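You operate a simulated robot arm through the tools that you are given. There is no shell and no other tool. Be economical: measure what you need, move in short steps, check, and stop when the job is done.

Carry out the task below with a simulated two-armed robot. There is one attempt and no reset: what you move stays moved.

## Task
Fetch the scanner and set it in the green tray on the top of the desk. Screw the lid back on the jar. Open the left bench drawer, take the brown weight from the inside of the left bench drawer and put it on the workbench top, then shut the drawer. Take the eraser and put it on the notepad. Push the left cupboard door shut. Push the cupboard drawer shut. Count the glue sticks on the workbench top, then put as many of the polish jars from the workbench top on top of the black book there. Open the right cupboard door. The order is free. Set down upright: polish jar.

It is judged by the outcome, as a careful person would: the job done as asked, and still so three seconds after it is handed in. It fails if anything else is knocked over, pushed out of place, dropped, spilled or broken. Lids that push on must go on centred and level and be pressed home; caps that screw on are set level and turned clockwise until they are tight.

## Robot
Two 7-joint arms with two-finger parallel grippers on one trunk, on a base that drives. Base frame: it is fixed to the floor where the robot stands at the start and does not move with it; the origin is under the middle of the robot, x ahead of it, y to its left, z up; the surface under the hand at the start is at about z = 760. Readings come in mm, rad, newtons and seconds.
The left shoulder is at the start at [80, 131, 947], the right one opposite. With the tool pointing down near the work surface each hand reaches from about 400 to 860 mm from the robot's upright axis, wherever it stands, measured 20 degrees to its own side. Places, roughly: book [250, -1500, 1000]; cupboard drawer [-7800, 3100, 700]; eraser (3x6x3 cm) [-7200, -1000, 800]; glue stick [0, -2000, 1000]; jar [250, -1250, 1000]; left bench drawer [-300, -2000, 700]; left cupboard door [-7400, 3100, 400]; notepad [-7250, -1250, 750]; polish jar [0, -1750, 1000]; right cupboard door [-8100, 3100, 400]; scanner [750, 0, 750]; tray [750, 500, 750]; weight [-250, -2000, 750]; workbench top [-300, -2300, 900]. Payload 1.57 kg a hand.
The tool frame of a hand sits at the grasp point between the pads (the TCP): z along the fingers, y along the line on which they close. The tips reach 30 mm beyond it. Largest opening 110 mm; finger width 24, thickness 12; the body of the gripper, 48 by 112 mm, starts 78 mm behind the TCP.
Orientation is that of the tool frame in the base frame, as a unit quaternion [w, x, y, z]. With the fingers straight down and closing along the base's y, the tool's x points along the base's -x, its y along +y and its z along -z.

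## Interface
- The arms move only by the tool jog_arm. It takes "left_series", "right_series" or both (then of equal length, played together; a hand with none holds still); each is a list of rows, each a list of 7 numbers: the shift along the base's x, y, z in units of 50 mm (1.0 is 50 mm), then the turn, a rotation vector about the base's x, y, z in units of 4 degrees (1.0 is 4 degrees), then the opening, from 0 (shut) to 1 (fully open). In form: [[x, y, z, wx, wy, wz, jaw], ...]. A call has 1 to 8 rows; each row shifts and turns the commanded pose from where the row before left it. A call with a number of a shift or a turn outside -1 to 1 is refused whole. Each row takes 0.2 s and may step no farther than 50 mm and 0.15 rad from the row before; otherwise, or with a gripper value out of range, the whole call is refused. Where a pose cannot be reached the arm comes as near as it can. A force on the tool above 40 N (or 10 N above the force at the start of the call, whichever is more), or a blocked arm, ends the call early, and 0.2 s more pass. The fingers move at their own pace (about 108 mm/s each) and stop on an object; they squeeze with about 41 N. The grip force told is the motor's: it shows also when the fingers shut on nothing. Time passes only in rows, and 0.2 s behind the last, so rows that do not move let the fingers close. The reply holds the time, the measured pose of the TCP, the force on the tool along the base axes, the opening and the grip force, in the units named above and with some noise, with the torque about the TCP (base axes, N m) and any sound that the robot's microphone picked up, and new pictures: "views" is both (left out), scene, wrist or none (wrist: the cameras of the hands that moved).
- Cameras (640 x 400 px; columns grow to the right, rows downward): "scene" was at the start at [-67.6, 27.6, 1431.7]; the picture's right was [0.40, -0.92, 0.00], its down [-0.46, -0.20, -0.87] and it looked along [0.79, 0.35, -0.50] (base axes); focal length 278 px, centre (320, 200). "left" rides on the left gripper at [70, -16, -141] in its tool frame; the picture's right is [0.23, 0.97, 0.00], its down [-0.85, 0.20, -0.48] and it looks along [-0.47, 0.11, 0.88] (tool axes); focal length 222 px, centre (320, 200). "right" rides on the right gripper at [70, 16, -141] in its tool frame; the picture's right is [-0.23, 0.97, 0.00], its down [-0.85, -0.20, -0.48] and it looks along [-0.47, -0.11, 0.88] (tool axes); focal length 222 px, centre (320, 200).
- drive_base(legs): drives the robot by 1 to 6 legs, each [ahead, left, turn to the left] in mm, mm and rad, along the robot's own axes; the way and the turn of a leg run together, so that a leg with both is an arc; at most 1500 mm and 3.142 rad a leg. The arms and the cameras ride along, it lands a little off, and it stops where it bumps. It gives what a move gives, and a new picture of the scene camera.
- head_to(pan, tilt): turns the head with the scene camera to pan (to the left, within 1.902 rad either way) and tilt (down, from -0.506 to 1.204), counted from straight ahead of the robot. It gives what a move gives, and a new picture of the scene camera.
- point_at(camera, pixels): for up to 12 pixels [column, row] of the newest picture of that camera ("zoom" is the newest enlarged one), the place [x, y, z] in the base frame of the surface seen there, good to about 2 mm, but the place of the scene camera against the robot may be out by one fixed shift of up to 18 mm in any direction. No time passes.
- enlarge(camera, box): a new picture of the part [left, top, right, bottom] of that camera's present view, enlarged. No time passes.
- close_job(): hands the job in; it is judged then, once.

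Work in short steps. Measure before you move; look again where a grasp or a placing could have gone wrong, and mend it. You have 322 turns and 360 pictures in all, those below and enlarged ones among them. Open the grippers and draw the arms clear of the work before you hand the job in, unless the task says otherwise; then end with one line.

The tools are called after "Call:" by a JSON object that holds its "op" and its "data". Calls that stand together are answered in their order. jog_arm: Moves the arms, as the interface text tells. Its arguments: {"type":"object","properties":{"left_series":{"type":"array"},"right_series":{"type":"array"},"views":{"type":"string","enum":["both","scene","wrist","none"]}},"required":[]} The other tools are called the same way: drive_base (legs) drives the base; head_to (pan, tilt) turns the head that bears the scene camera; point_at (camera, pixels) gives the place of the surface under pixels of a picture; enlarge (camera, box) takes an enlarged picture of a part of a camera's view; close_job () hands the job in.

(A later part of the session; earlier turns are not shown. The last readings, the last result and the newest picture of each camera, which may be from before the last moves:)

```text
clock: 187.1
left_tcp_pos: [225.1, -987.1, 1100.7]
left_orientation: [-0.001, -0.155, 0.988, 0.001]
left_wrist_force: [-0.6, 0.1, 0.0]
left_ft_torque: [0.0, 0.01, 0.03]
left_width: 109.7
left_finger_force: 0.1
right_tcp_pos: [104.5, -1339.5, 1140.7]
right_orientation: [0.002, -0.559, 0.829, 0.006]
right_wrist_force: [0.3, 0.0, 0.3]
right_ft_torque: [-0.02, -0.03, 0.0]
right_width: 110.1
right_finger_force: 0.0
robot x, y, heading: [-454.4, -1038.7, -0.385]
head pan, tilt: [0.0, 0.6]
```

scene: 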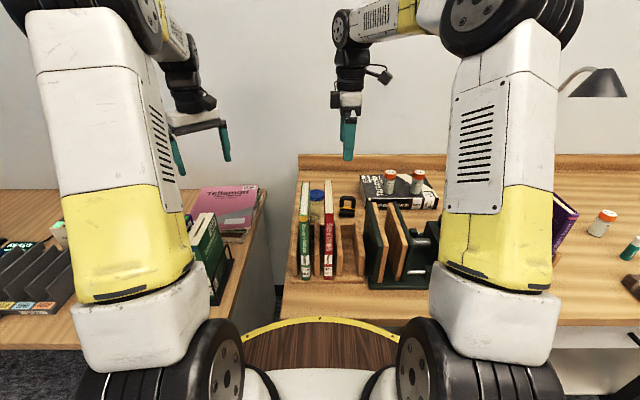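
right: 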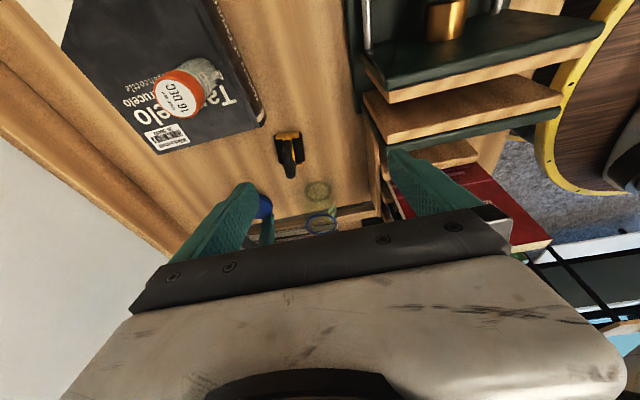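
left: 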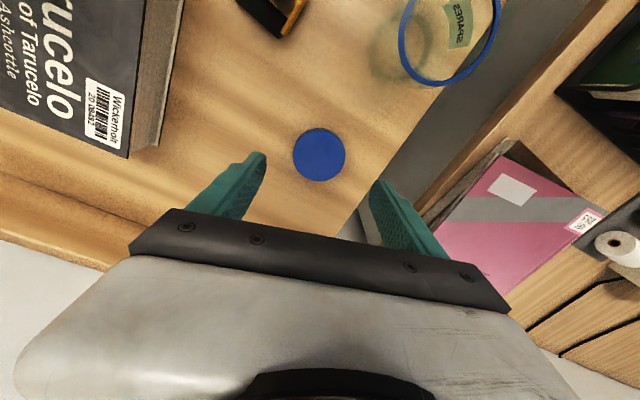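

Now turn the left hand: yaw +50°, then tilt −65° about the forward axis.

Call:
{"op": "jog_arm", "data": {"left_series": [[0, 0, 0, 0, 0, 1, 1], [0, 0, 0, 0, 0, 1, 1], [0, 0, 0, 0, 0, 1, 1], [0, 0, 0, 0, 0, 1, 1], [0, 0, 0, 0, 0, 1, 1], [0, 0, 0, 0, 0, 1, 1], [0, 0, 0, 0, 0, 1, 1], [0, 0, 0, 0, 0, 1, 1]], "views": "none"}}

Call:
{"op": "jog_arm", "data": {"left_series": [[0, 0, 0, 0, 0, 1, 1], [0, 0, 0, 0, 0, 1, 1], [0, 0, 0, 0, 0, 1, 1], [0, 0, 0, 0, 0, 1, 1], [0, 0, 0, 0, 0, 0.5, 1], [0, 0, 0, -0.922, 0.386, 0, 1], [0, 0, 0, -0.922, 0.386, 0, 1], [0, 0, 0, -0.922, 0.386, 0, 1]], "views": "none"}}

Call:
{"op": "jog_arm", "data": {"left_series": [[0, 0, 0, -0.922, 0.386, 0, 1], [0, 0, 0, -0.922, 0.386, 0, 1], [0, 0, 0, -0.922, 0.386, 0, 1], [0, 0, 0, -0.922, 0.386, 0, 1], [0, 0, 0, -0.922, 0.386, 0, 1], [0, 0, 0, -0.922, 0.386, 0, 1], [0, 0, 0, -0.922, 0.386, 0, 1], [0, 0, 0, -0.922, 0.386, 0, 1]], "views": "both"}}

```text
clock: 188.9
left_tcp_pos: [225.0, -988.4, 1101.0]
left_orientation: [-0.002, -0.421, 0.907, 0.0]
left_wrist_force: [0.8, -0.4, 0.7]
left_ft_torque: [0.0, -0.02, -0.01]
left_width: 109.8
left_finger_force: 0.0
right_tcp_pos: [105.7, -1338.7, 1141.4]
right_orientation: [0.002, -0.559, 0.829, 0.006]
right_wrist_force: [-0.4, 0.5, 0.2]
right_ft_torque: [0.02, 0.02, 0.02]
right_width: 109.7
right_finger_force: 0.0
robot x, y, heading: [-456.6, -1039.6, -0.382]
head pan, tilt: [0.0, 0.6]
```

```text
clock: 190.7
left_tcp_pos: [224.2, -988.0, 1100.2]
left_orientation: [-0.088, -0.555, 0.825, -0.057]
left_wrist_force: [0.3, -1.1, 0.3]
left_ft_torque: [-0.01, -0.02, 0.0]
left_width: 109.9
left_finger_force: 0.2
right_tcp_pos: [105.0, -1339.5, 1141.9]
right_orientation: [0.002, -0.559, 0.829, 0.006]
right_wrist_force: [-0.4, 0.1, 0.5]
right_ft_torque: [0.05, -0.03, 0.01]
right_width: 110.0
right_finger_force: 0.0
robot x, y, heading: [-451.3, -1036.2, -0.386]
head pan, tilt: [0.0, 0.6]
```

```text
clock: 192.5
left_tcp_pos: [224.0, -988.4, 1100.1]
left_orientation: [-0.314, -0.517, 0.769, -0.206]
left_wrist_force: [-0.2, 0.1, 0.4]
left_ft_torque: [0.01, -0.04, -0.01]
left_width: 110.0
left_finger_force: 0.1
right_tcp_pos: [104.9, -1339.0, 1141.5]
right_orientation: [0.002, -0.559, 0.829, 0.006]
right_wrist_force: [0.5, 0.4, -0.1]
right_ft_torque: [0.03, -0.02, 0.0]
right_width: 110.1
right_finger_force: 0.0
robot x, y, heading: [-448.8, -1040.9, -0.386]
head pan, tilt: [0.0, 0.6]
```

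scene: 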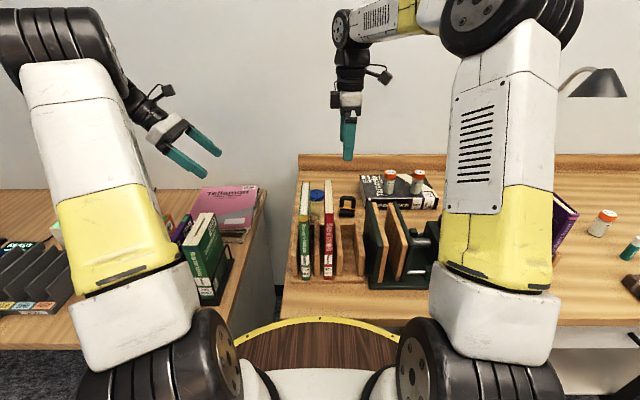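
left: 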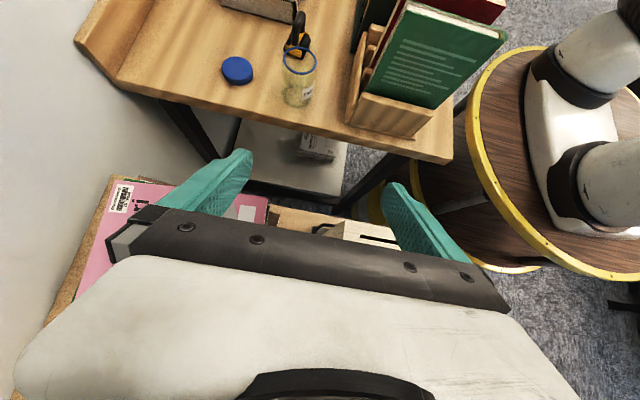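

Good view of jar and lid. Four more tilt steps while moving to the pre-approach point (212,−1164,960).

Call:
{"op": "jog_arm", "data": {"left_series": [[-0.04, -0.58, -0.46, -0.922, 0.386, 0, 1], [-0.04, -0.58, -0.46, -0.922, 0.386, 0, 1], [-0.04, -0.58, -0.46, -0.922, 0.386, 0, 1], [-0.04, -0.58, -0.46, -0.922, 0.386, 0, 1], [-0.04, -0.6, -0.48, 0, 0, 0, 1], [-0.04, -0.6, -0.48, 0, 0, 0, 1], [0, 0, 0, 0, 0, 0, 1]], "views": "both"}}

```text
clock: 194.1
left_tcp_pos: [211.5, -1162.6, 959.1]
left_orientation: [-0.416, -0.484, 0.718, -0.276]
left_wrist_force: [-0.2, 0.3, -0.1]
left_ft_torque: [0.01, 0.02, 0.03]
left_width: 110.0
left_finger_force: 0.1
right_tcp_pos: [104.9, -1339.2, 1141.5]
right_orientation: [0.002, -0.559, 0.829, 0.006]
right_wrist_force: [-0.1, -0.8, -0.9]
right_ft_torque: [0.02, -0.02, -0.01]
right_width: 110.2
right_finger_force: 0.0
robot x, y, heading: [-456.4, -1035.7, -0.385]
head pan, tilt: [0.0, 0.6]
```

scene: 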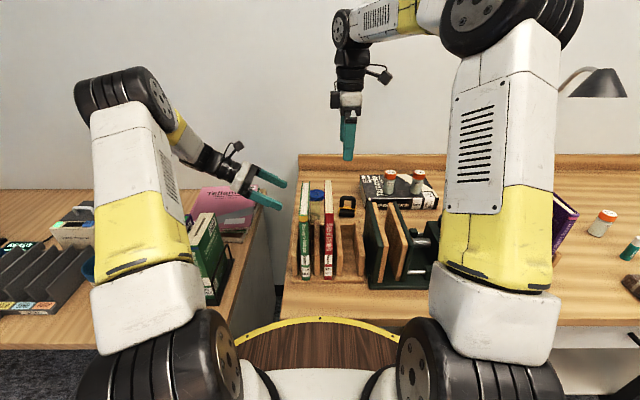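
left: 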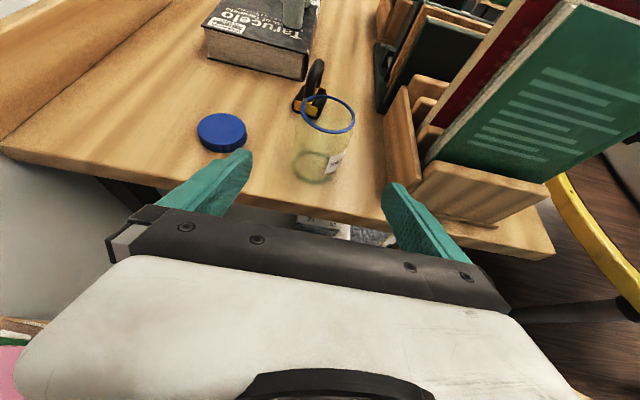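

The jar is centred between the fingers. I advance 120 mm along the axis and view.

Call:
{"op": "jog_arm", "data": {"left_series": [[-0.265, -0.64, -0.4, 0, 0, 0, 1], [-0.265, -0.64, -0.4, 0, 0, 0, 1], [-0.26, -0.64, -0.38, 0, 0, 0, 1], [0, 0, 0, 0, 0, 0, 1]], "views": "wrist"}}

```text
clock: 195.1
left_tcp_pos: [173.4, -1260.8, 902.3]
left_orientation: [-0.419, -0.483, 0.718, -0.275]
left_wrist_force: [-0.3, -0.2, 0.0]
left_ft_torque: [0.0, 0.01, 0.0]
left_width: 110.0
left_finger_force: 0.0
right_tcp_pos: [104.3, -1338.4, 1141.2]
right_orientation: [0.002, -0.559, 0.829, 0.005]
right_wrist_force: [-0.1, 0.1, -0.6]
right_ft_torque: [0.0, 0.01, 0.0]
right_width: 109.7
right_finger_force: 0.0
robot x, y, heading: [-452.0, -1040.6, -0.385]
head pan, tilt: [0.0, 0.6]
```

left: 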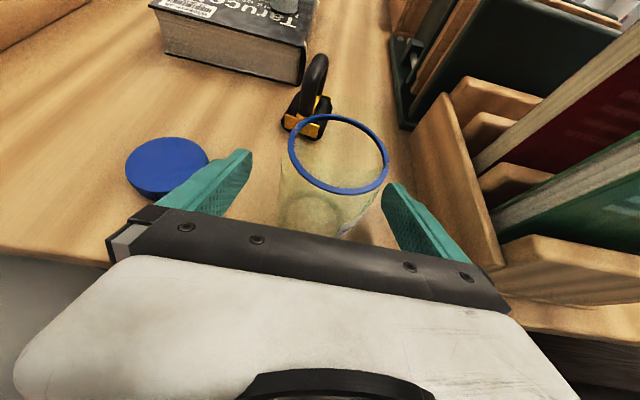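

Close the left fingers on the jar.

Call:
{"op": "jog_arm", "data": {"left_series": [[0, 0, 0, 0, 0, 0, 0.3], [0, 0, 0, 0, 0, 0, 0.3], [0, 0, 0, 0, 0, 0, 0.3], [0, 0, 0, 0, 0, 0, 0.3]], "views": "wrist"}}

Call:
{"op": "enlarge", "data": {"camera": "left", "box": [240, 90, 420, 240]}}

```text
clock: 196.1
left_tcp_pos: [173.1, -1260.0, 902.6]
left_orientation: [-0.417, -0.483, 0.719, -0.274]
left_wrist_force: [-0.5, -0.2, -0.3]
left_ft_torque: [-0.05, 0.0, -0.01]
left_width: 60.5
left_finger_force: 40.4
right_tcp_pos: [105.4, -1339.6, 1142.2]
right_orientation: [0.002, -0.559, 0.829, 0.006]
right_wrist_force: [0.1, 0.1, 0.3]
right_ft_torque: [0.01, 0.0, 0.0]
right_width: 110.1
right_finger_force: 0.1
robot x, y, heading: [-451.2, -1036.8, -0.384]
head pan, tilt: [0.0, 0.6]
```

left: 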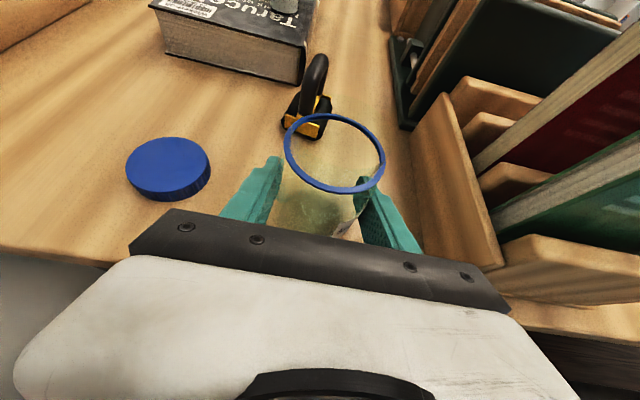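

```text
2.67 times, centred on (330, 165) of left
```

zoom: 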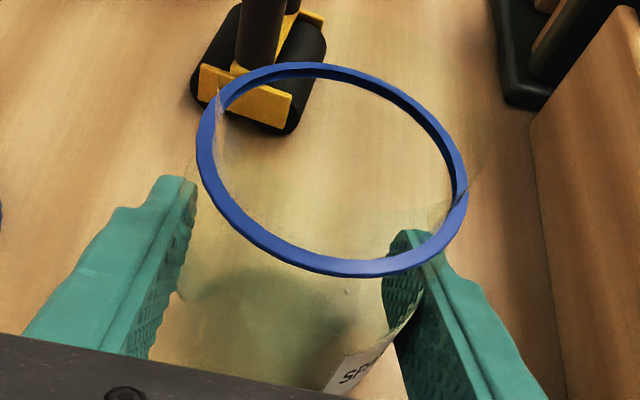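

Held. I measure the ring once more with this view.

Call:
{"op": "point_at", "data": {"camera": "zoom", "pixels": [[205, 150], [463, 200], [320, 68], [350, 268], [250, 235], [430, 250], [235, 95], [410, 105]]}}

```text
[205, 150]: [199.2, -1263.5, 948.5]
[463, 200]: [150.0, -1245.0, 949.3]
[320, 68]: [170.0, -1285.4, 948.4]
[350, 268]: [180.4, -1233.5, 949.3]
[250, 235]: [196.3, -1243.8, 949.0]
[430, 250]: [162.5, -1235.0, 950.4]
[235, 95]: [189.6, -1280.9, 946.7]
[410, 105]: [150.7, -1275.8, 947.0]
```

Ring centre ≈ (175,−1259.5). Now the right hand moves above the lid (276,−1322), descending on the way.

Call:
{"op": "jog_arm", "data": {"right_series": [[0.4, 0.04, -0.8, 0, 0, 0, 0.75], [0.8, 0.08, -0.5, 0, 0, 0, 0.75], [0.8, 0.08, -0.5, 0, 0, 0, 0.75], [0.8, 0.08, -0.4, 0, 0, 0, 0.75], [0.6, 0.06, 0, 0, 0, 0, 0.75], [0, 0, -0.8, 0, 0, 0, 0.75], [0, 0, 0, 0, 0, 0, 0.75]], "views": "both"}}

```text
clock: 197.7
left_tcp_pos: [173.3, -1260.0, 901.9]
left_orientation: [-0.418, -0.483, 0.718, -0.275]
left_wrist_force: [-0.1, 0.0, 0.6]
left_ft_torque: [0.0, -0.03, 0.05]
left_width: 60.4
left_finger_force: 41.2
right_tcp_pos: [275.2, -1321.0, 990.9]
right_orientation: [0.002, -0.559, 0.829, 0.006]
right_wrist_force: [-1.0, 0.8, 0.8]
right_ft_torque: [-0.02, 0.0, 0.02]
right_width: 82.5
right_finger_force: 0.0
robot x, y, heading: [-453.7, -1040.2, -0.388]
head pan, tilt: [0.0, 0.6]
```

scene: 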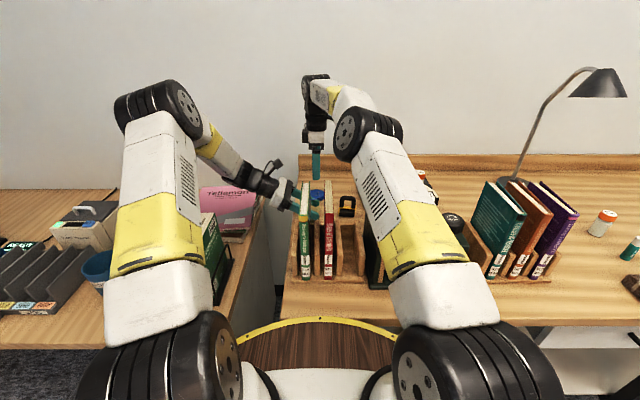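
right: 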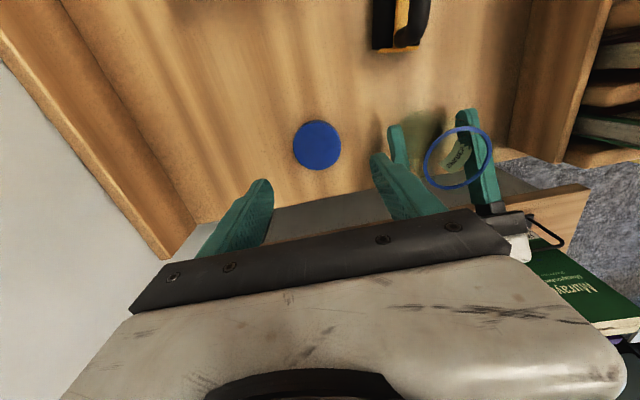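

Right camera sees both lid (317,145) and ring (457,157). I measure both in this one frame.

Call:
{"op": "point_at", "data": {"camera": "right", "pixels": [[317, 146], [294, 147], [341, 145], [317, 122], [317, 168], [425, 160], [490, 152], [456, 128], [456, 186], [435, 178], [482, 135]]}}

```text
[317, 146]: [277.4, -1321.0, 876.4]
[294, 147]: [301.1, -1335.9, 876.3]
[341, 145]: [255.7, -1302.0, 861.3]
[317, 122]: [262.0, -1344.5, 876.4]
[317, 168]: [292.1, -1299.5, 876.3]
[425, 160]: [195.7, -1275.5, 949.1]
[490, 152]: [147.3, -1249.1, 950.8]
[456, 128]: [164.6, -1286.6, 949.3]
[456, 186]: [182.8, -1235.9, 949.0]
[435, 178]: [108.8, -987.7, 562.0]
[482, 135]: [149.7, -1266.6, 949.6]
```

Lid centre (277,−1322); ring centre ≈ (173.5,−1261). I correct the small tilt, descend to 894 and grip the lid.

Call:
{"op": "jog_arm", "data": {"right_series": [[0.03, -0.02, -0.6, -0.17, -0.05, 0, 0.75], [0, 0, -0.7, 0, 0, 0, 0.75], [0, 0, -0.5, 0, 0, 0, 0.75], [0, 0, -0.14, 0, 0, 0, 0.75], [0, 0, 0, 0, 0, 0, 0.75], [0, 0, 0, 0, 0, 0, 0.3], [0, 0, 0, 0, 0, 0, 0.3], [0, 0, 0, 0, 0, 0, 0.3]], "views": "wrist"}}

```text
clock: 199.5
left_tcp_pos: [173.2, -1260.5, 903.5]
left_orientation: [-0.419, -0.483, 0.718, -0.276]
left_wrist_force: [0.6, 0.0, 0.1]
left_ft_torque: [-0.02, -0.04, -0.02]
left_width: 60.4
left_finger_force: 41.0
right_tcp_pos: [277.6, -1321.1, 894.8]
right_orientation: [0.001, -0.56, 0.829, 0.0]
right_wrist_force: [-0.4, -0.6, -0.1]
right_ft_torque: [0.04, 0.03, 0.01]
right_width: 53.7
right_finger_force: 41.2
robot x, y, heading: [-450.6, -1039.9, -0.387]
head pan, tilt: [0.0, 0.6]
```

right: 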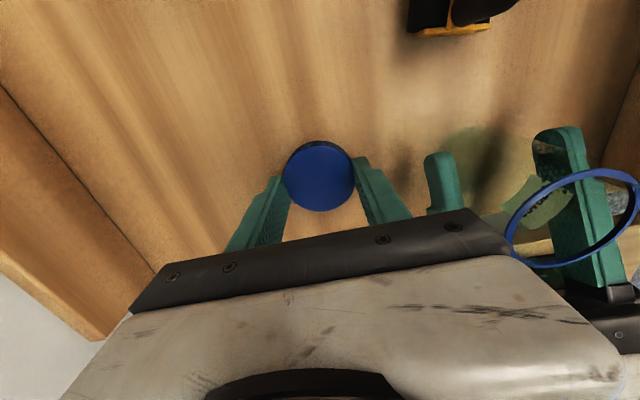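

Lid gripped. Lift 125 mm, then move over the jar.

Call:
{"op": "jog_arm", "data": {"right_series": [[0, 0, 0.5, 0, 0, 0, 0.3], [0, 0, 0.9, 0, 0, 0, 0.3], [0, 0, 0.9, 0, 0, 0, 0.3], [0, 0, 0.2, 0, 0, 0, 0.3], [-0.7, 0.4, 0, 0, 0, 0, 0.3], [-0.7, 0.4, 0, 0, 0, 0, 0.3], [-0.68, 0.4, 0, 0, 0, 0, 0.3], [0, 0, 0, 0, 0, 0, 0.3]], "views": "both"}}

Call:
{"op": "enlarge", "data": {"camera": "left", "box": [240, 40, 420, 240]}}

```text
clock: 201.3
left_tcp_pos: [172.6, -1259.7, 902.5]
left_orientation: [-0.418, -0.483, 0.719, -0.275]
left_wrist_force: [-0.4, 0.4, -0.3]
left_ft_torque: [-0.02, -0.02, 0.01]
left_width: 60.4
left_finger_force: 41.2
right_tcp_pos: [173.9, -1263.9, 1018.5]
right_orientation: [0.001, -0.558, 0.83, 0.0]
right_wrist_force: [-0.3, 0.1, -0.1]
right_ft_torque: [-0.07, 0.01, 0.03]
right_width: 53.7
right_finger_force: 41.3
robot x, y, heading: [-454.9, -1036.7, -0.38]
head pan, tilt: [0.0, 0.6]
```

scene: 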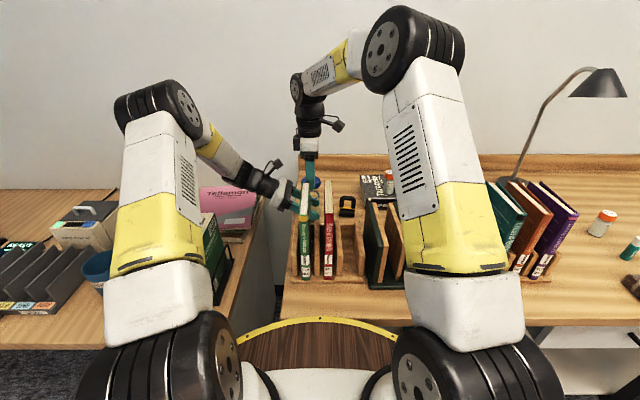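
right: 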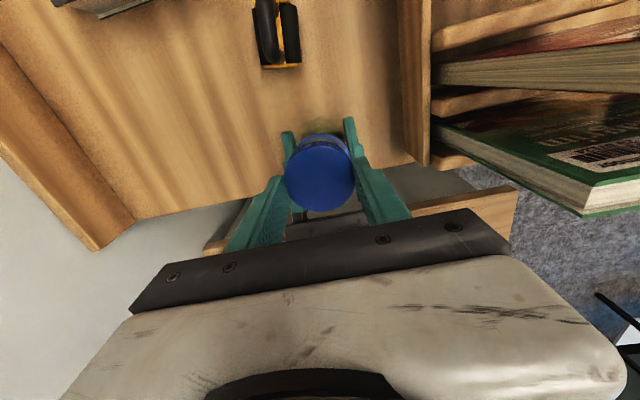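

```text
2.00 times, centred on (330, 140) of left
```

zoom: 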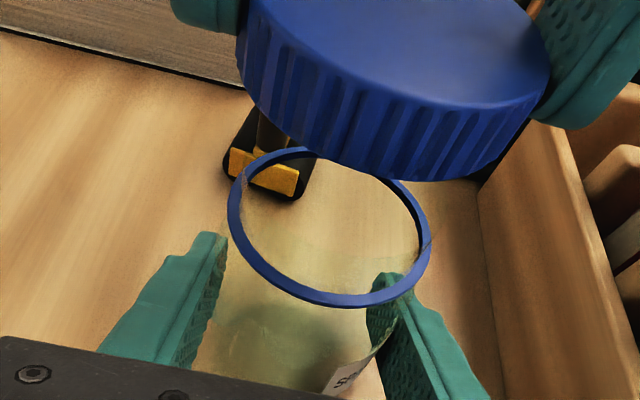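

A fine side view. I compare lid and ring positions in the left camera's frame.

Call:
{"op": "point_at", "data": {"camera": "zoom", "pixels": [[243, 60], [545, 60], [395, 140], [395, 175], [395, 60], [300, 120], [490, 120], [232, 215], [425, 240], [330, 152], [330, 298]]}}

```text
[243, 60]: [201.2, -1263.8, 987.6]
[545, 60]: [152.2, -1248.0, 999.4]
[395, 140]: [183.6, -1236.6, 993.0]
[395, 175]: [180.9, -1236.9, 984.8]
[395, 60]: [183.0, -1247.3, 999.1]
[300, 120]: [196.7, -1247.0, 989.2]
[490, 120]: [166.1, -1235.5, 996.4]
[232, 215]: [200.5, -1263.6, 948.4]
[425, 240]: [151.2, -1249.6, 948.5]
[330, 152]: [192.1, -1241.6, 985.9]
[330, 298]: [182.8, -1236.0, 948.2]
```

Aligned within ~1–2 mm. I lower to ~1003 then in 2 mm steps to contact.

Call:
{"op": "jog_arm", "data": {"right_series": [[0, 0, -0.3, 0, 0, 0, 0.3], [0, 0, 0, 0, 0, 0, 0.3]], "views": "none"}}

Call:
{"op": "jog_arm", "data": {"right_series": [[0, 0, -0.06, 0, 0, 0, 0.3], [0, 0, -0.06, 0, 0, 0, 0.3], [0, 0, -0.06, 0, 0, 0, 0.3], [0, 0, 0, 0, 0, 0, 0.3]], "views": "none"}}

```text
clock: 201.9
left_tcp_pos: [174.2, -1260.4, 902.5]
left_orientation: [-0.418, -0.483, 0.719, -0.275]
left_wrist_force: [0.6, 0.1, 0.6]
left_ft_torque: [-0.05, 0.0, 0.02]
left_width: 60.5
left_finger_force: 41.2
right_tcp_pos: [173.7, -1263.4, 1003.7]
right_orientation: [0.001, -0.56, 0.829, 0.0]
right_wrist_force: [-0.5, 0.3, 0.0]
right_ft_torque: [-0.01, 0.01, 0.01]
right_width: 53.5
right_finger_force: 40.9
robot x, y, heading: [-456.0, -1039.8, -0.391]
head pan, tilt: [0.0, 0.6]
```

```text
clock: 202.9
left_tcp_pos: [173.0, -1260.0, 902.2]
left_orientation: [-0.418, -0.483, 0.718, -0.275]
left_wrist_force: [3.5, -0.8, -1.4]
left_ft_torque: [-0.5, -0.01, -0.07]
left_width: 60.6
left_finger_force: 40.8
right_tcp_pos: [173.1, -1262.8, 996.8]
right_orientation: [0.001, -0.559, 0.829, 0.0]
right_wrist_force: [-2.2, -1.1, 13.0]
right_ft_torque: [0.29, 0.19, 0.05]
right_width: 53.6
right_finger_force: 41.3
robot x, y, heading: [-454.6, -1037.8, -0.387]
head pan, tilt: [0.0, 0.6]
```

Contact at 997 on the +y side: the lid is a little too far −y. I lift 4 mm, shift +2.5 mm in y, and try again.

Call:
{"op": "jog_arm", "data": {"right_series": [[0, 0, 0.08, 0, 0, 0, 0.3], [0, 0.05, 0, 0, 0, 0, 0.3], [0, 0, -0.05, 0, 0, 0, 0.3], [0, 0, -0.05, 0, 0, 0, 0.3], [0, 0, 0, 0, 0, 0, 0.3]], "views": "none"}}

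```text
clock: 204.1
left_tcp_pos: [173.0, -1260.3, 902.7]
left_orientation: [-0.419, -0.482, 0.719, -0.275]
left_wrist_force: [-2.0, -0.3, -0.6]
left_ft_torque: [0.03, -0.1, -0.02]
left_width: 60.4
left_finger_force: 41.2
right_tcp_pos: [171.6, -1258.9, 994.5]
right_orientation: [0.0, -0.559, 0.829, 0.001]
right_wrist_force: [1.5, 0.3, -0.3]
right_ft_torque: [0.02, 0.0, 0.04]
right_width: 53.7
right_finger_force: 40.5
robot x, y, heading: [-453.9, -1040.6, -0.386]
head pan, tilt: [0.0, 0.6]
```

No contact now at 994.5, so it's better centred. Lower further.

Call:
{"op": "jog_arm", "data": {"right_series": [[0, 0, -0.05, 0, 0, 0, 0.3], [0, 0, -0.05, 0, 0, 0, 0.3], [0, 0, 0, 0, 0, 0, 0.3]], "views": "none"}}

```text
clock: 204.9
left_tcp_pos: [173.0, -1260.0, 902.9]
left_orientation: [-0.419, -0.482, 0.719, -0.274]
left_wrist_force: [-5.6, -0.2, 0.2]
left_ft_torque: [-0.23, -0.82, -0.01]
left_width: 60.5
left_finger_force: 40.7
right_tcp_pos: [173.1, -1261.9, 989.9]
right_orientation: [0.002, -0.559, 0.829, 0.0]
right_wrist_force: [6.6, -0.5, -0.8]
right_ft_torque: [0.15, 0.22, 0.04]
right_width: 53.8
right_finger_force: 40.8
robot x, y, heading: [-452.5, -1039.9, -0.39]
head pan, tilt: [0.0, 0.6]
```

The lid is over the neck now (lateral force only: +x 6.6 N). I relax by shifting +1 mm in x and lower on.

Call:
{"op": "jog_arm", "data": {"right_series": [[0.03, 0, 0, 0, 0, 0, 0.3], [0, 0, -0.04, 0, 0, 0, 0.3], [0, 0, -0.04, 0, 0, 0, 0.3], [0, 0, 0, 0, 0, 0, 0.3]], "views": "none"}}

```text
clock: 205.9
left_tcp_pos: [174.1, -1260.5, 901.9]
left_orientation: [-0.417, -0.484, 0.718, -0.276]
left_wrist_force: [6.3, -6.9, -10.6]
left_ft_torque: [-0.49, 0.11, -0.04]
left_width: 60.6
left_finger_force: 40.6
right_tcp_pos: [173.3, -1260.8, 988.7]
right_orientation: [0.002, -0.559, 0.829, -0.001]
right_wrist_force: [-9.9, 0.3, 39.0]
right_ft_torque: [0.03, 0.45, -0.05]
right_width: 53.5
right_finger_force: 41.5
robot x, y, heading: [-451.7, -1037.2, -0.388]
head pan, tilt: [0.0, 0.6]
```

Thread start at 988.7. I ease to a light preload and turn clockwise 28°.

Call:
{"op": "jog_arm", "data": {"right_series": [[-0.01, 0, 0.03, 0, 0, 0, 0.3], [0, 0, 0, 0, 0, -1, 0.3], [0, 0, 0, 0, 0, -1, 0.3], [0, 0, 0, 0, 0, -1, 0.3], [0, 0, 0, 0, 0, -1, 0.3], [0, 0, 0, 0, 0, -1, 0.3], [0, 0, 0, 0, 0, -1, 0.3], [0, 0, 0, 0, 0, -1, 0.3]], "views": "none"}}

```text
clock: 207.7
left_tcp_pos: [172.4, -1260.3, 902.2]
left_orientation: [-0.416, -0.484, 0.719, -0.275]
left_wrist_force: [7.4, -3.5, -12.5]
left_ft_torque: [-0.13, -0.55, 0.04]
left_width: 60.3
left_finger_force: 41.0
right_tcp_pos: [172.6, -1260.4, 988.6]
right_orientation: [0.001, -0.341, 0.94, -0.001]
right_wrist_force: [-1.0, 0.4, 32.9]
right_ft_torque: [-0.11, 0.18, -0.02]
right_width: 53.6
right_finger_force: 40.9
robot x, y, heading: [-452.6, -1039.4, -0.383]
head pan, tilt: [0.0, 0.6]
```

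Turning smoothly with the jar held. I continue clockwise 64°.

Call:
{"op": "jog_arm", "data": {"right_series": [[0, 0, 0, 0, 0, -1, 0.3], [0, 0, 0, 0, 0, -1, 0.3], [0, 0, 0, 0, 0, -1, 0.3], [0, 0, 0, 0, 0, -1, 0.3], [0, 0, 0, 0, 0, -1, 0.3], [0, 0, 0, 0, 0, -1, 0.3], [0, 0, 0, 0, 0, -1, 0.3], [0, 0, 0, 0, 0, -1, 0.3]], "views": "none"}}

Call:
{"op": "jog_arm", "data": {"right_series": [[0, 0, 0, 0, 0, -1, 0.3], [0, 0, 0, 0, 0, -1, 0.3], [0, 0, 0, 0, 0, -1, 0.3], [0, 0, 0, 0, 0, -1, 0.3], [0, 0, 0, 0, 0, -1, 0.3], [0, 0, 0, 0, 0, -1, 0.3], [0, 0, 0, 0, 0, -1, 0.3], [0, 0, 0, 0, 0, -1, 0.3]], "views": "wrist"}}

```text
clock: 209.5
left_tcp_pos: [172.6, -1260.6, 903.0]
left_orientation: [-0.418, -0.484, 0.718, -0.275]
left_wrist_force: [-1.1, 5.3, -6.0]
left_ft_torque: [0.0, -0.36, 0.08]
left_width: 60.3
left_finger_force: 40.7
right_tcp_pos: [173.5, -1260.8, 986.7]
right_orientation: [0.0, -0.069, 0.998, -0.001]
right_wrist_force: [2.9, -2.0, 14.7]
right_ft_torque: [-0.06, 0.02, 0.0]
right_width: 53.9
right_finger_force: 41.6
robot x, y, heading: [-453.7, -1037.7, -0.385]
head pan, tilt: [0.0, 0.6]
```

```text
clock: 211.3
left_tcp_pos: [172.7, -1259.6, 902.6]
left_orientation: [-0.419, -0.482, 0.719, -0.275]
left_wrist_force: [-3.6, 5.6, -0.3]
left_ft_torque: [-0.33, -0.39, -0.06]
left_width: 60.2
left_finger_force: 40.8
right_tcp_pos: [173.4, -1260.4, 988.0]
right_orientation: [0.001, 0.209, 0.978, 0.0]
right_wrist_force: [3.1, -5.9, 2.2]
right_ft_torque: [-0.2, 0.08, 0.04]
right_width: 53.7
right_finger_force: 40.6
robot x, y, heading: [-451.5, -1042.2, -0.389]
head pan, tilt: [0.0, 0.6]
```

right: 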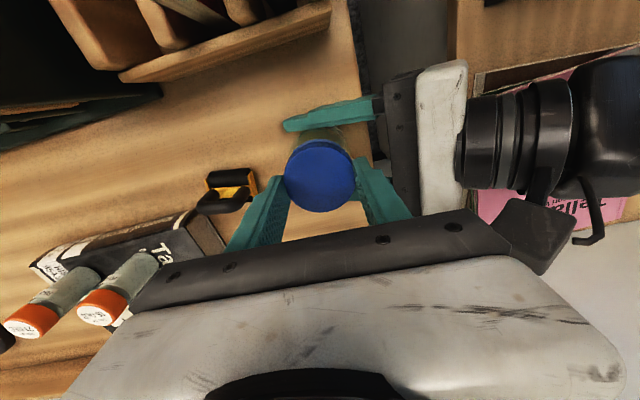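

Force fell from 33 to 2 N: the thread is drawing the lid down. I add 1.5 mm of follow-down and turn another 64°.

Call:
{"op": "jog_arm", "data": {"right_series": [[0, 0, -0.01, 0, 0, -1, 0.3], [0, 0, -0.01, 0, 0, -1, 0.3], [0, 0, -0.01, 0, 0, -1, 0.3], [0, 0, 0, 0, 0, -1, 0.3], [0, 0, 0, 0, 0, -1, 0.3], [0, 0, 0, 0, 0, -1, 0.3], [0, 0, 0, 0, 0, -1, 0.3], [0, 0, 0, 0, 0, -1, 0.3]], "views": "none"}}

Call:
{"op": "jog_arm", "data": {"right_series": [[0, 0, -0.01, 0, 0, -1, 0.3], [0, 0, -0.01, 0, 0, -1, 0.3], [0, 0, 0, 0, 0, -1, 0.3], [0, 0, 0, 0, 0, -1, 0.3], [0, 0, 0, 0, 0, -1, 0.3], [0, 0, 0, 0, 0, -1, 0.3], [0, 0, 0, 0, 0, -1, 0.3], [0, 0, 0, 0, 0, -1, 0.3]], "views": "both"}}

```text
clock: 213.1
left_tcp_pos: [172.9, -1259.9, 901.3]
left_orientation: [-0.418, -0.483, 0.719, -0.275]
left_wrist_force: [-0.3, 8.3, -0.4]
left_ft_torque: [-0.87, -0.66, -0.04]
left_width: 60.2
left_finger_force: 41.5
right_tcp_pos: [173.5, -1261.9, 987.0]
right_orientation: [0.002, 0.47, 0.883, -0.001]
right_wrist_force: [3.3, -11.0, 14.9]
right_ft_torque: [-0.36, 0.03, 0.01]
right_width: 53.7
right_finger_force: 41.2
robot x, y, heading: [-456.3, -1041.1, -0.386]
head pan, tilt: [0.0, 0.6]
```

```text
clock: 214.9
left_tcp_pos: [172.5, -1259.9, 902.7]
left_orientation: [-0.418, -0.484, 0.718, -0.276]
left_wrist_force: [-0.3, 10.9, -2.0]
left_ft_torque: [-0.79, -0.76, 0.02]
left_width: 60.8
left_finger_force: 41.0
right_tcp_pos: [172.0, -1260.2, 985.5]
right_orientation: [0.0, 0.695, 0.719, -0.001]
right_wrist_force: [4.0, -12.4, 23.7]
right_ft_torque: [-0.41, -0.07, -0.01]
right_width: 53.7
right_finger_force: 41.2
robot x, y, heading: [-455.4, -1038.2, -0.385]
head pan, tilt: [0.0, 0.6]
```

scene: 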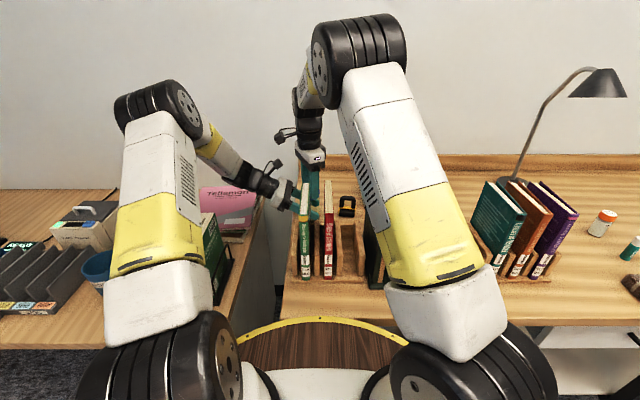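
right: 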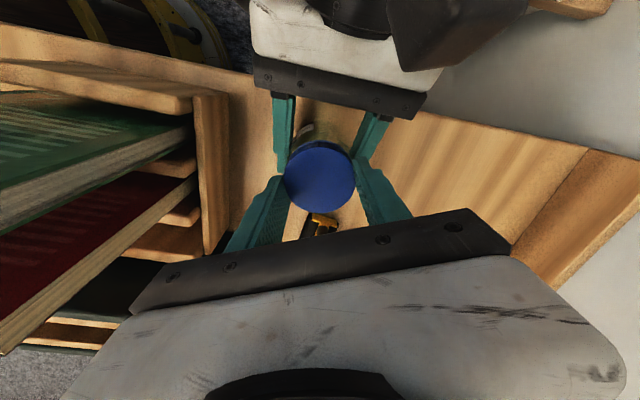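

156° turned; z has gone down ~3 mm. I re-grip: open slightly, look at the seat of the lid.

Call:
{"op": "jog_arm", "data": {"right_series": [[0, 0, 0, 0, 0, 0, 0.62], [0, 0, 0, 0, 0, 0, 0.62], [0, 0, 0.15, 0, 0, 0, 0.62], [0, 0, 0.15, 0, 0, 0, 0.62], [0, 0, 0, 0, 0, 0, 0.62]], "views": "wrist"}}

Call:
{"op": "enlarge", "data": {"camera": "left", "box": [240, 60, 420, 240]}}

```text
clock: 216.1
left_tcp_pos: [173.2, -1260.7, 904.0]
left_orientation: [-0.418, -0.482, 0.719, -0.275]
left_wrist_force: [-0.4, -0.7, 0.9]
left_ft_torque: [-0.05, -0.01, -0.04]
left_width: 60.1
left_finger_force: 40.7
right_tcp_pos: [174.6, -1260.2, 999.3]
right_orientation: [0.0, 0.694, 0.72, -0.002]
right_wrist_force: [0.3, 0.6, -0.9]
right_ft_torque: [0.0, 0.04, 0.0]
right_width: 68.3
right_finger_force: 0.0
robot x, y, heading: [-453.6, -1038.9, -0.386]
head pan, tilt: [0.0, 0.6]
```

right: 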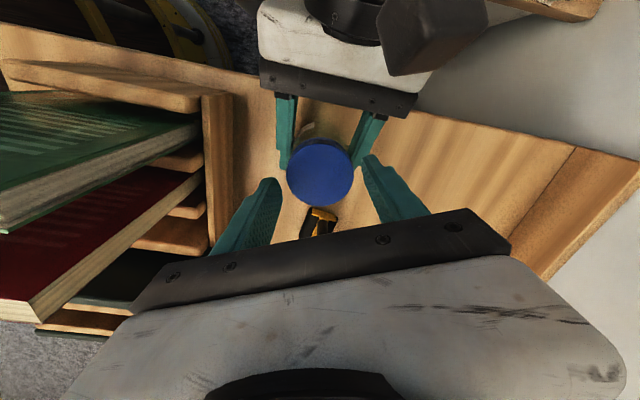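

```text
2.22 times, centred on (330, 150) of left
```

zoom: 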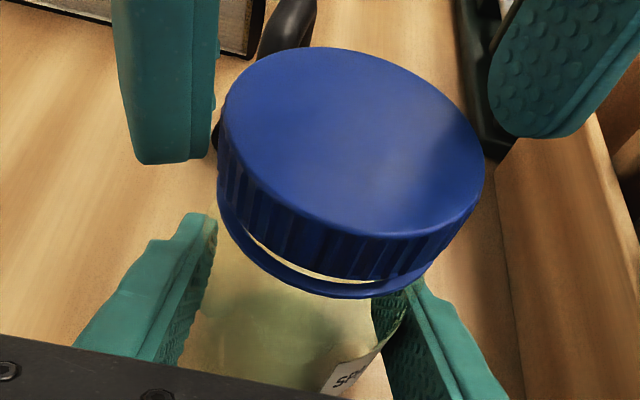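

The lid sits on the neck with a small gap to the ring on the near side. I measure the lid's top for level.

Call:
{"op": "point_at", "data": {"camera": "zoom", "pixels": [[250, 100], [440, 120], [320, 60], [350, 220], [350, 140], [270, 190], [460, 170], [240, 230], [340, 285], [430, 265]]}}

Call:
{"op": "point_at", "data": {"camera": "right", "pixels": [[319, 172], [295, 172], [345, 172], [319, 150], [319, 198]]}}

```text
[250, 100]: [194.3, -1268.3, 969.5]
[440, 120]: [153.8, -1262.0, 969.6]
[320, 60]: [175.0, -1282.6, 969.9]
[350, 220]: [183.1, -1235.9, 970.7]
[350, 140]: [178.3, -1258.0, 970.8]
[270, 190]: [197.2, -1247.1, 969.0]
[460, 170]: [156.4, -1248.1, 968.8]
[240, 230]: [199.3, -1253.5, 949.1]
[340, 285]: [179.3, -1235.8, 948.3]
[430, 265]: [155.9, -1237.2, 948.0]
```

```text
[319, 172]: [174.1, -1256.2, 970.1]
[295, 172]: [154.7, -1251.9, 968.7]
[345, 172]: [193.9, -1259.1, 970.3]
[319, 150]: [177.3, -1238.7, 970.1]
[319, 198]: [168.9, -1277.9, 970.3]
```

The lid is level, bottom ≈955.5, still 7 mm above the ring; the fingers had slid down on it. I wind the right wrist back +156° for another stroke.

Call:
{"op": "jog_arm", "data": {"right_series": [[0, 0, 0, 0, 0, 1, 0.62], [0, 0, 0, 0, 0, 1, 0.62], [0, 0, 0, 0, 0, 1, 0.62], [0, 0, 0, 0, 0, 1, 0.62], [0, 0, 0, 0, 0, 1, 0.62], [0, 0, 0, 0, 0, 1, 0.62], [0, 0, 0, 0, 0, 1, 0.62], [0, 0, 0, 0, 0, 1, 0.62]], "views": "none"}}

Call:
{"op": "jog_arm", "data": {"right_series": [[0, 0, 0, 0, 0, 1, 0.62], [0, 0, 0, 0, 0, 1, 0.62], [0, 0, 0, 0, 0, 1, 0.62], [0, 0, 0, 0, 0, 1, 0.62], [0, 0, 0, 0, 0, 1, 0.62], [0, 0, 0, 0, 0, 1, 0.62], [0, 0, 0, 0, 0, 1, 0.62], [0, 0, 0, 0, 0, 1, 0.62]], "views": "none"}}

Call:
{"op": "jog_arm", "data": {"right_series": [[0, 0, 0, 0, 0, 1, 0.62], [0, 0, 0, 0, 0, 1, 0.62], [0, 0, 0, 0, 0, 1, 0.62], [0, 0, 0, 0, 0, 1, 0.62], [0, 0, 0, 0, 0, 1, 0.62], [0, 0, 0, 0, 0, 1, 0.62], [0, 0, 0, 0, 0, 1, 0.62], [0, 0, 0, 0, 0, 1, 0.62]], "views": "none"}}

Call:
{"op": "jog_arm", "data": {"right_series": [[0, 0, 0, 0, 0, 1, 0.62], [0, 0, 0, 0, 0, 1, 0.62], [0, 0, 0, 0, 0, 1, 0.62], [0, 0, 0, 0, 0, 1, 0.62], [0, 0, 0, 0, 0, 1, 0.62], [0, 0, 0, 0, 0, 1, 0.62], [0, 0, 0, 0, 0, 1, 0.62], [0, 0, 0, 0, 0, 1, 0.62]], "views": "none"}}

Call:
{"op": "jog_arm", "data": {"right_series": [[0, 0, 0, 0, 0, 1, 0.62], [0, 0, 0, 0, 0, 1, 0.62], [0, 0, 0, 0, 0, 1, 0.62], [0, 0, 0, 0, 0, 1, 0.62], [0, 0, 0, 0, 0, 1, 0.62], [0, 0, 0, 0, 0, 1, 0.62], [0, 0, 0, 0, 0, 1, 0.62], [0, 0, 0, 0, 0, 0, 0.62]], "views": "wrist"}}

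```text
clock: 217.9
left_tcp_pos: [172.5, -1260.2, 903.6]
left_orientation: [-0.418, -0.483, 0.719, -0.275]
left_wrist_force: [0.1, -0.6, 2.9]
left_ft_torque: [-0.06, -0.08, 0.03]
left_width: 60.3
left_finger_force: 41.0
right_tcp_pos: [173.7, -1259.9, 999.3]
right_orientation: [0.0, 0.469, 0.883, -0.002]
right_wrist_force: [-0.5, 0.8, -0.4]
right_ft_torque: [0.03, 0.0, 0.01]
right_width: 68.1
right_finger_force: 0.1
robot x, y, heading: [-452.5, -1038.0, -0.384]
head pan, tilt: [0.0, 0.6]
```

```text
clock: 219.7
left_tcp_pos: [173.3, -1260.5, 902.8]
left_orientation: [-0.418, -0.483, 0.718, -0.276]
left_wrist_force: [0.8, -0.1, 3.5]
left_ft_torque: [-0.05, -0.14, 0.01]
left_width: 60.4
left_finger_force: 40.7
right_tcp_pos: [173.2, -1262.0, 1001.7]
right_orientation: [0.001, 0.208, 0.978, -0.001]
right_wrist_force: [0.4, 0.0, 0.3]
right_ft_torque: [-0.04, 0.0, 0.0]
right_width: 68.1
right_finger_force: 0.1
robot x, y, heading: [-451.3, -1040.2, -0.383]
head pan, tilt: [0.0, 0.6]
```

```text
clock: 221.5
left_tcp_pos: [173.5, -1260.2, 903.3]
left_orientation: [-0.418, -0.484, 0.718, -0.276]
left_wrist_force: [1.6, 0.8, 4.8]
left_ft_torque: [-0.02, -0.19, 0.04]
left_width: 60.2
left_finger_force: 40.7
right_tcp_pos: [173.9, -1261.4, 999.5]
right_orientation: [0.001, -0.07, 0.998, -0.001]
right_wrist_force: [0.4, -0.2, 0.7]
right_ft_torque: [0.0, 0.0, 0.0]
right_width: 68.1
right_finger_force: 0.1
robot x, y, heading: [-457.7, -1037.3, -0.379]
head pan, tilt: [0.0, 0.6]
```

```text
clock: 223.3
left_tcp_pos: [172.6, -1260.3, 903.6]
left_orientation: [-0.419, -0.483, 0.718, -0.275]
left_wrist_force: [0.9, 1.1, 4.4]
left_ft_torque: [0.02, -0.14, 0.03]
left_width: 60.3
left_finger_force: 41.0
right_tcp_pos: [175.4, -1261.8, 999.5]
right_orientation: [0.0, -0.343, 0.939, 0.0]
right_wrist_force: [-0.8, -0.2, 0.1]
right_ft_torque: [-0.02, 0.01, 0.01]
right_width: 68.1
right_finger_force: 0.0
robot x, y, heading: [-455.0, -1039.8, -0.385]
head pan, tilt: [0.0, 0.6]
```

```text
clock: 225.1
left_tcp_pos: [173.3, -1259.4, 902.4]
left_orientation: [-0.419, -0.483, 0.718, -0.275]
left_wrist_force: [0.2, 1.1, 3.9]
left_ft_torque: [0.0, -0.14, -0.01]
left_width: 60.2
left_finger_force: 40.8
right_tcp_pos: [173.9, -1260.5, 998.8]
right_orientation: [0.001, -0.559, 0.829, 0.0]
right_wrist_force: [0.1, 0.8, 0.0]
right_ft_torque: [0.02, -0.04, -0.03]
right_width: 68.0
right_finger_force: 0.1
robot x, y, heading: [-454.5, -1040.1, -0.383]
head pan, tilt: [0.0, 0.6]
```

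right: 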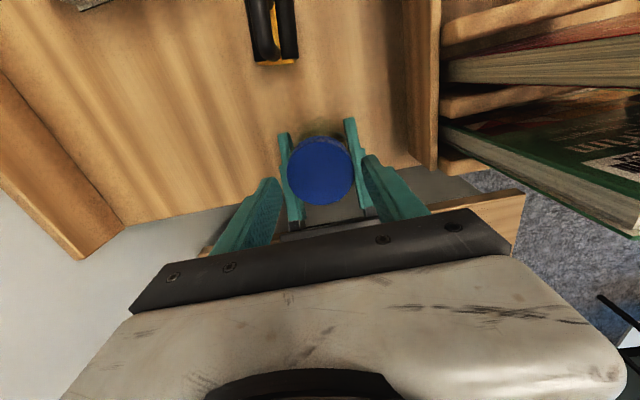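

I lower 14 mm, grip the lid, and turn clockwise with slight follow-down.

Call:
{"op": "jog_arm", "data": {"right_series": [[0, 0, -0.15, 0, 0, 0, 0.62], [0, 0, -0.12, 0, 0, 0, 0.62], [0, 0, 0, 0, 0, 0, 0.62], [0, 0, 0, 0, 0, 0, 0.3], [0, 0, 0, 0, 0, 0, 0.3], [0, 0, -0.02, 0, 0, -1, 0.3], [0, 0, -0.02, 0, 0, -1, 0.3], [0, 0, 0, 0, 0, -1, 0.3]], "views": "none"}}

Call:
{"op": "jog_arm", "data": {"right_series": [[0, 0, 0, 0, 0, -1, 0.3], [0, 0, 0, 0, 0, -1, 0.3], [0, 0, 0, 0, 0, -1, 0.3], [0, 0, 0, 0, 0, -1, 0.3], [0, 0, 0, 0, 0, -1, 0.3], [0, 0, 0, 0, 0, -1, 0.3], [0, 0, 0, 0, 0, -1, 0.3], [0, 0, 0, 0, 0, -1, 0.3]], "views": "none"}}

Call:
{"op": "enlarge", "data": {"camera": "left", "box": [240, 60, 420, 240]}}

```text
clock: 226.9
left_tcp_pos: [174.2, -1260.2, 903.2]
left_orientation: [-0.417, -0.484, 0.718, -0.276]
left_wrist_force: [6.5, -1.0, 0.3]
left_ft_torque: [-0.22, 0.26, -0.09]
left_width: 60.1
left_finger_force: 41.3
right_tcp_pos: [172.4, -1261.0, 985.9]
right_orientation: [0.001, -0.469, 0.883, -0.001]
right_wrist_force: [-8.2, -2.4, 12.9]
right_ft_torque: [-0.12, 0.34, 0.03]
right_width: 54.1
right_finger_force: 40.6
robot x, y, heading: [-453.4, -1038.4, -0.385]
head pan, tilt: [0.0, 0.6]
```

```text
clock: 228.7
left_tcp_pos: [173.6, -1260.0, 901.9]
left_orientation: [-0.418, -0.483, 0.719, -0.275]
left_wrist_force: [10.7, -1.7, -5.2]
left_ft_torque: [-0.23, -0.1, 0.0]
left_width: 60.4
left_finger_force: 40.9
right_tcp_pos: [174.1, -1259.5, 984.1]
right_orientation: [0.001, -0.206, 0.978, -0.001]
right_wrist_force: [-7.7, -2.0, 25.0]
right_ft_torque: [-0.15, 0.3, 0.0]
right_width: 53.8
right_finger_force: 41.2
robot x, y, heading: [-453.6, -1036.2, -0.386]
head pan, tilt: [0.0, 0.6]
```

```text
2.22 times, centred on (330, 150) of left
```

zoom: 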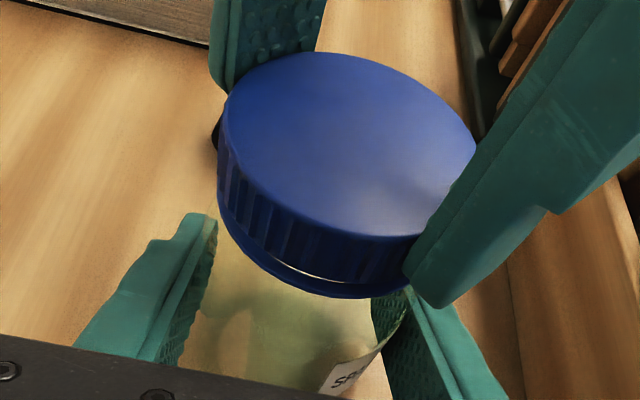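

The gap has shrunk — it is screwing down. I continue turning.

Call:
{"op": "jog_arm", "data": {"right_series": [[-0.01, 0, 0, 0, 0, -1, 0.3], [0, 0, 0, 0, 0, -1, 0.3], [0, 0, 0, 0, 0, -1, 0.3], [0, 0, 0, 0, 0, -1, 0.3], [0, 0, 0, 0, 0, -1, 0.3], [0, 0, 0, 0, 0, -1, 0.3], [0, 0, 0, 0, 0, -1, 0.3], [0, 0, 0, 0, 0, -1, 0.3]], "views": "none"}}

Call:
{"op": "jog_arm", "data": {"right_series": [[0, 0, 0, 0, 0, -1, 0.3], [0, 0, 0, 0, 0, -1, 0.3], [0, 0, 0, 0, 0, -1, 0.3], [0, 0, 0, 0, 0, -1, 0.3], [0, 0, 0, 0, 0, -1, 0.3], [0, 0, 0, 0, 0, -1, 0.3], [0, 0, 0, 0, 0, -1, 0.3], [0, 0, 0, 0, 0, -1, 0.3]], "views": "none"}}

Call:
{"op": "jog_arm", "data": {"right_series": [[0, 0, 0, 0, 0, -1, 0.3], [0, 0, 0, 0, 0, -1, 0.3], [0, 0, 0, 0, 0, -1, 0.3], [0, 0, 0, 0, 0, -1, 0.3], [0, 0, 0, 0, 0, -1, 0.3], [0, 0, 0, 0, 0, -1, 0.3], [0, 0, 0, 0, 0, -1, 0.3], [0, 0, 0, 0, 0, -1, 0.3]], "views": "none"}}

Call:
{"op": "enlarge", "data": {"camera": "left", "box": [240, 60, 420, 240]}}

```text
clock: 230.5
left_tcp_pos: [173.1, -1259.7, 901.9]
left_orientation: [-0.418, -0.483, 0.718, -0.276]
left_wrist_force: [-0.2, 6.0, 0.9]
left_ft_torque: [-0.13, -0.52, 0.08]
left_width: 60.0
left_finger_force: 40.8
right_tcp_pos: [172.0, -1260.7, 983.9]
right_orientation: [0.001, 0.071, 0.997, 0.0]
right_wrist_force: [2.3, -4.0, 10.6]
right_ft_torque: [-0.12, -0.05, -0.02]
right_width: 53.8
right_finger_force: 41.0
robot x, y, heading: [-449.2, -1037.7, -0.388]
head pan, tilt: [0.0, 0.6]
```

```text
clock: 232.3
left_tcp_pos: [173.0, -1260.3, 901.8]
left_orientation: [-0.418, -0.483, 0.718, -0.275]
left_wrist_force: [-7.7, 8.6, 1.9]
left_ft_torque: [-0.45, -0.36, -0.02]
left_width: 60.3
left_finger_force: 40.7
right_tcp_pos: [173.5, -1260.7, 983.7]
right_orientation: [0.0, 0.343, 0.939, -0.001]
right_wrist_force: [6.6, -8.3, 0.6]
right_ft_torque: [-0.35, -0.21, -0.01]
right_width: 53.6
right_finger_force: 40.8
robot x, y, heading: [-453.0, -1035.8, -0.384]
head pan, tilt: [0.0, 0.6]
```

```text
clock: 234.1
left_tcp_pos: [173.1, -1260.4, 902.4]
left_orientation: [-0.418, -0.483, 0.718, -0.275]
left_wrist_force: [-5.6, 7.8, 4.0]
left_ft_torque: [-0.35, -0.32, -0.01]
left_width: 59.9
left_finger_force: 41.0
right_tcp_pos: [173.1, -1260.7, 984.4]
right_orientation: [0.0, 0.589, 0.808, -0.002]
right_wrist_force: [6.1, -7.6, -5.4]
right_ft_torque: [-0.25, -0.17, -0.01]
right_width: 53.9
right_finger_force: 41.2
robot x, y, heading: [-452.4, -1038.1, -0.387]
head pan, tilt: [0.0, 0.6]
```

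```text
2.22 times, centred on (330, 150) of left
```

zoom: 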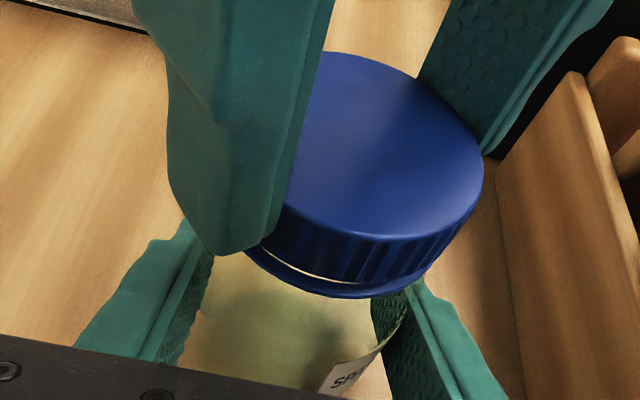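

The lid now pulls the hand downward (Fz −5), so the thread is engaged. I check the lid's height.

Call:
{"op": "point_at", "data": {"camera": "zoom", "pixels": [[350, 140], [400, 120], [420, 180], [350, 215], [330, 285], [420, 270]]}}

```text
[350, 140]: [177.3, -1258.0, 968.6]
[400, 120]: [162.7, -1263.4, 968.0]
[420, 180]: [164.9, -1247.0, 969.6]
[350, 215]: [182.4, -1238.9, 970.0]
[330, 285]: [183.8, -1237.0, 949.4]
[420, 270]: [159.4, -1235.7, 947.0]
```

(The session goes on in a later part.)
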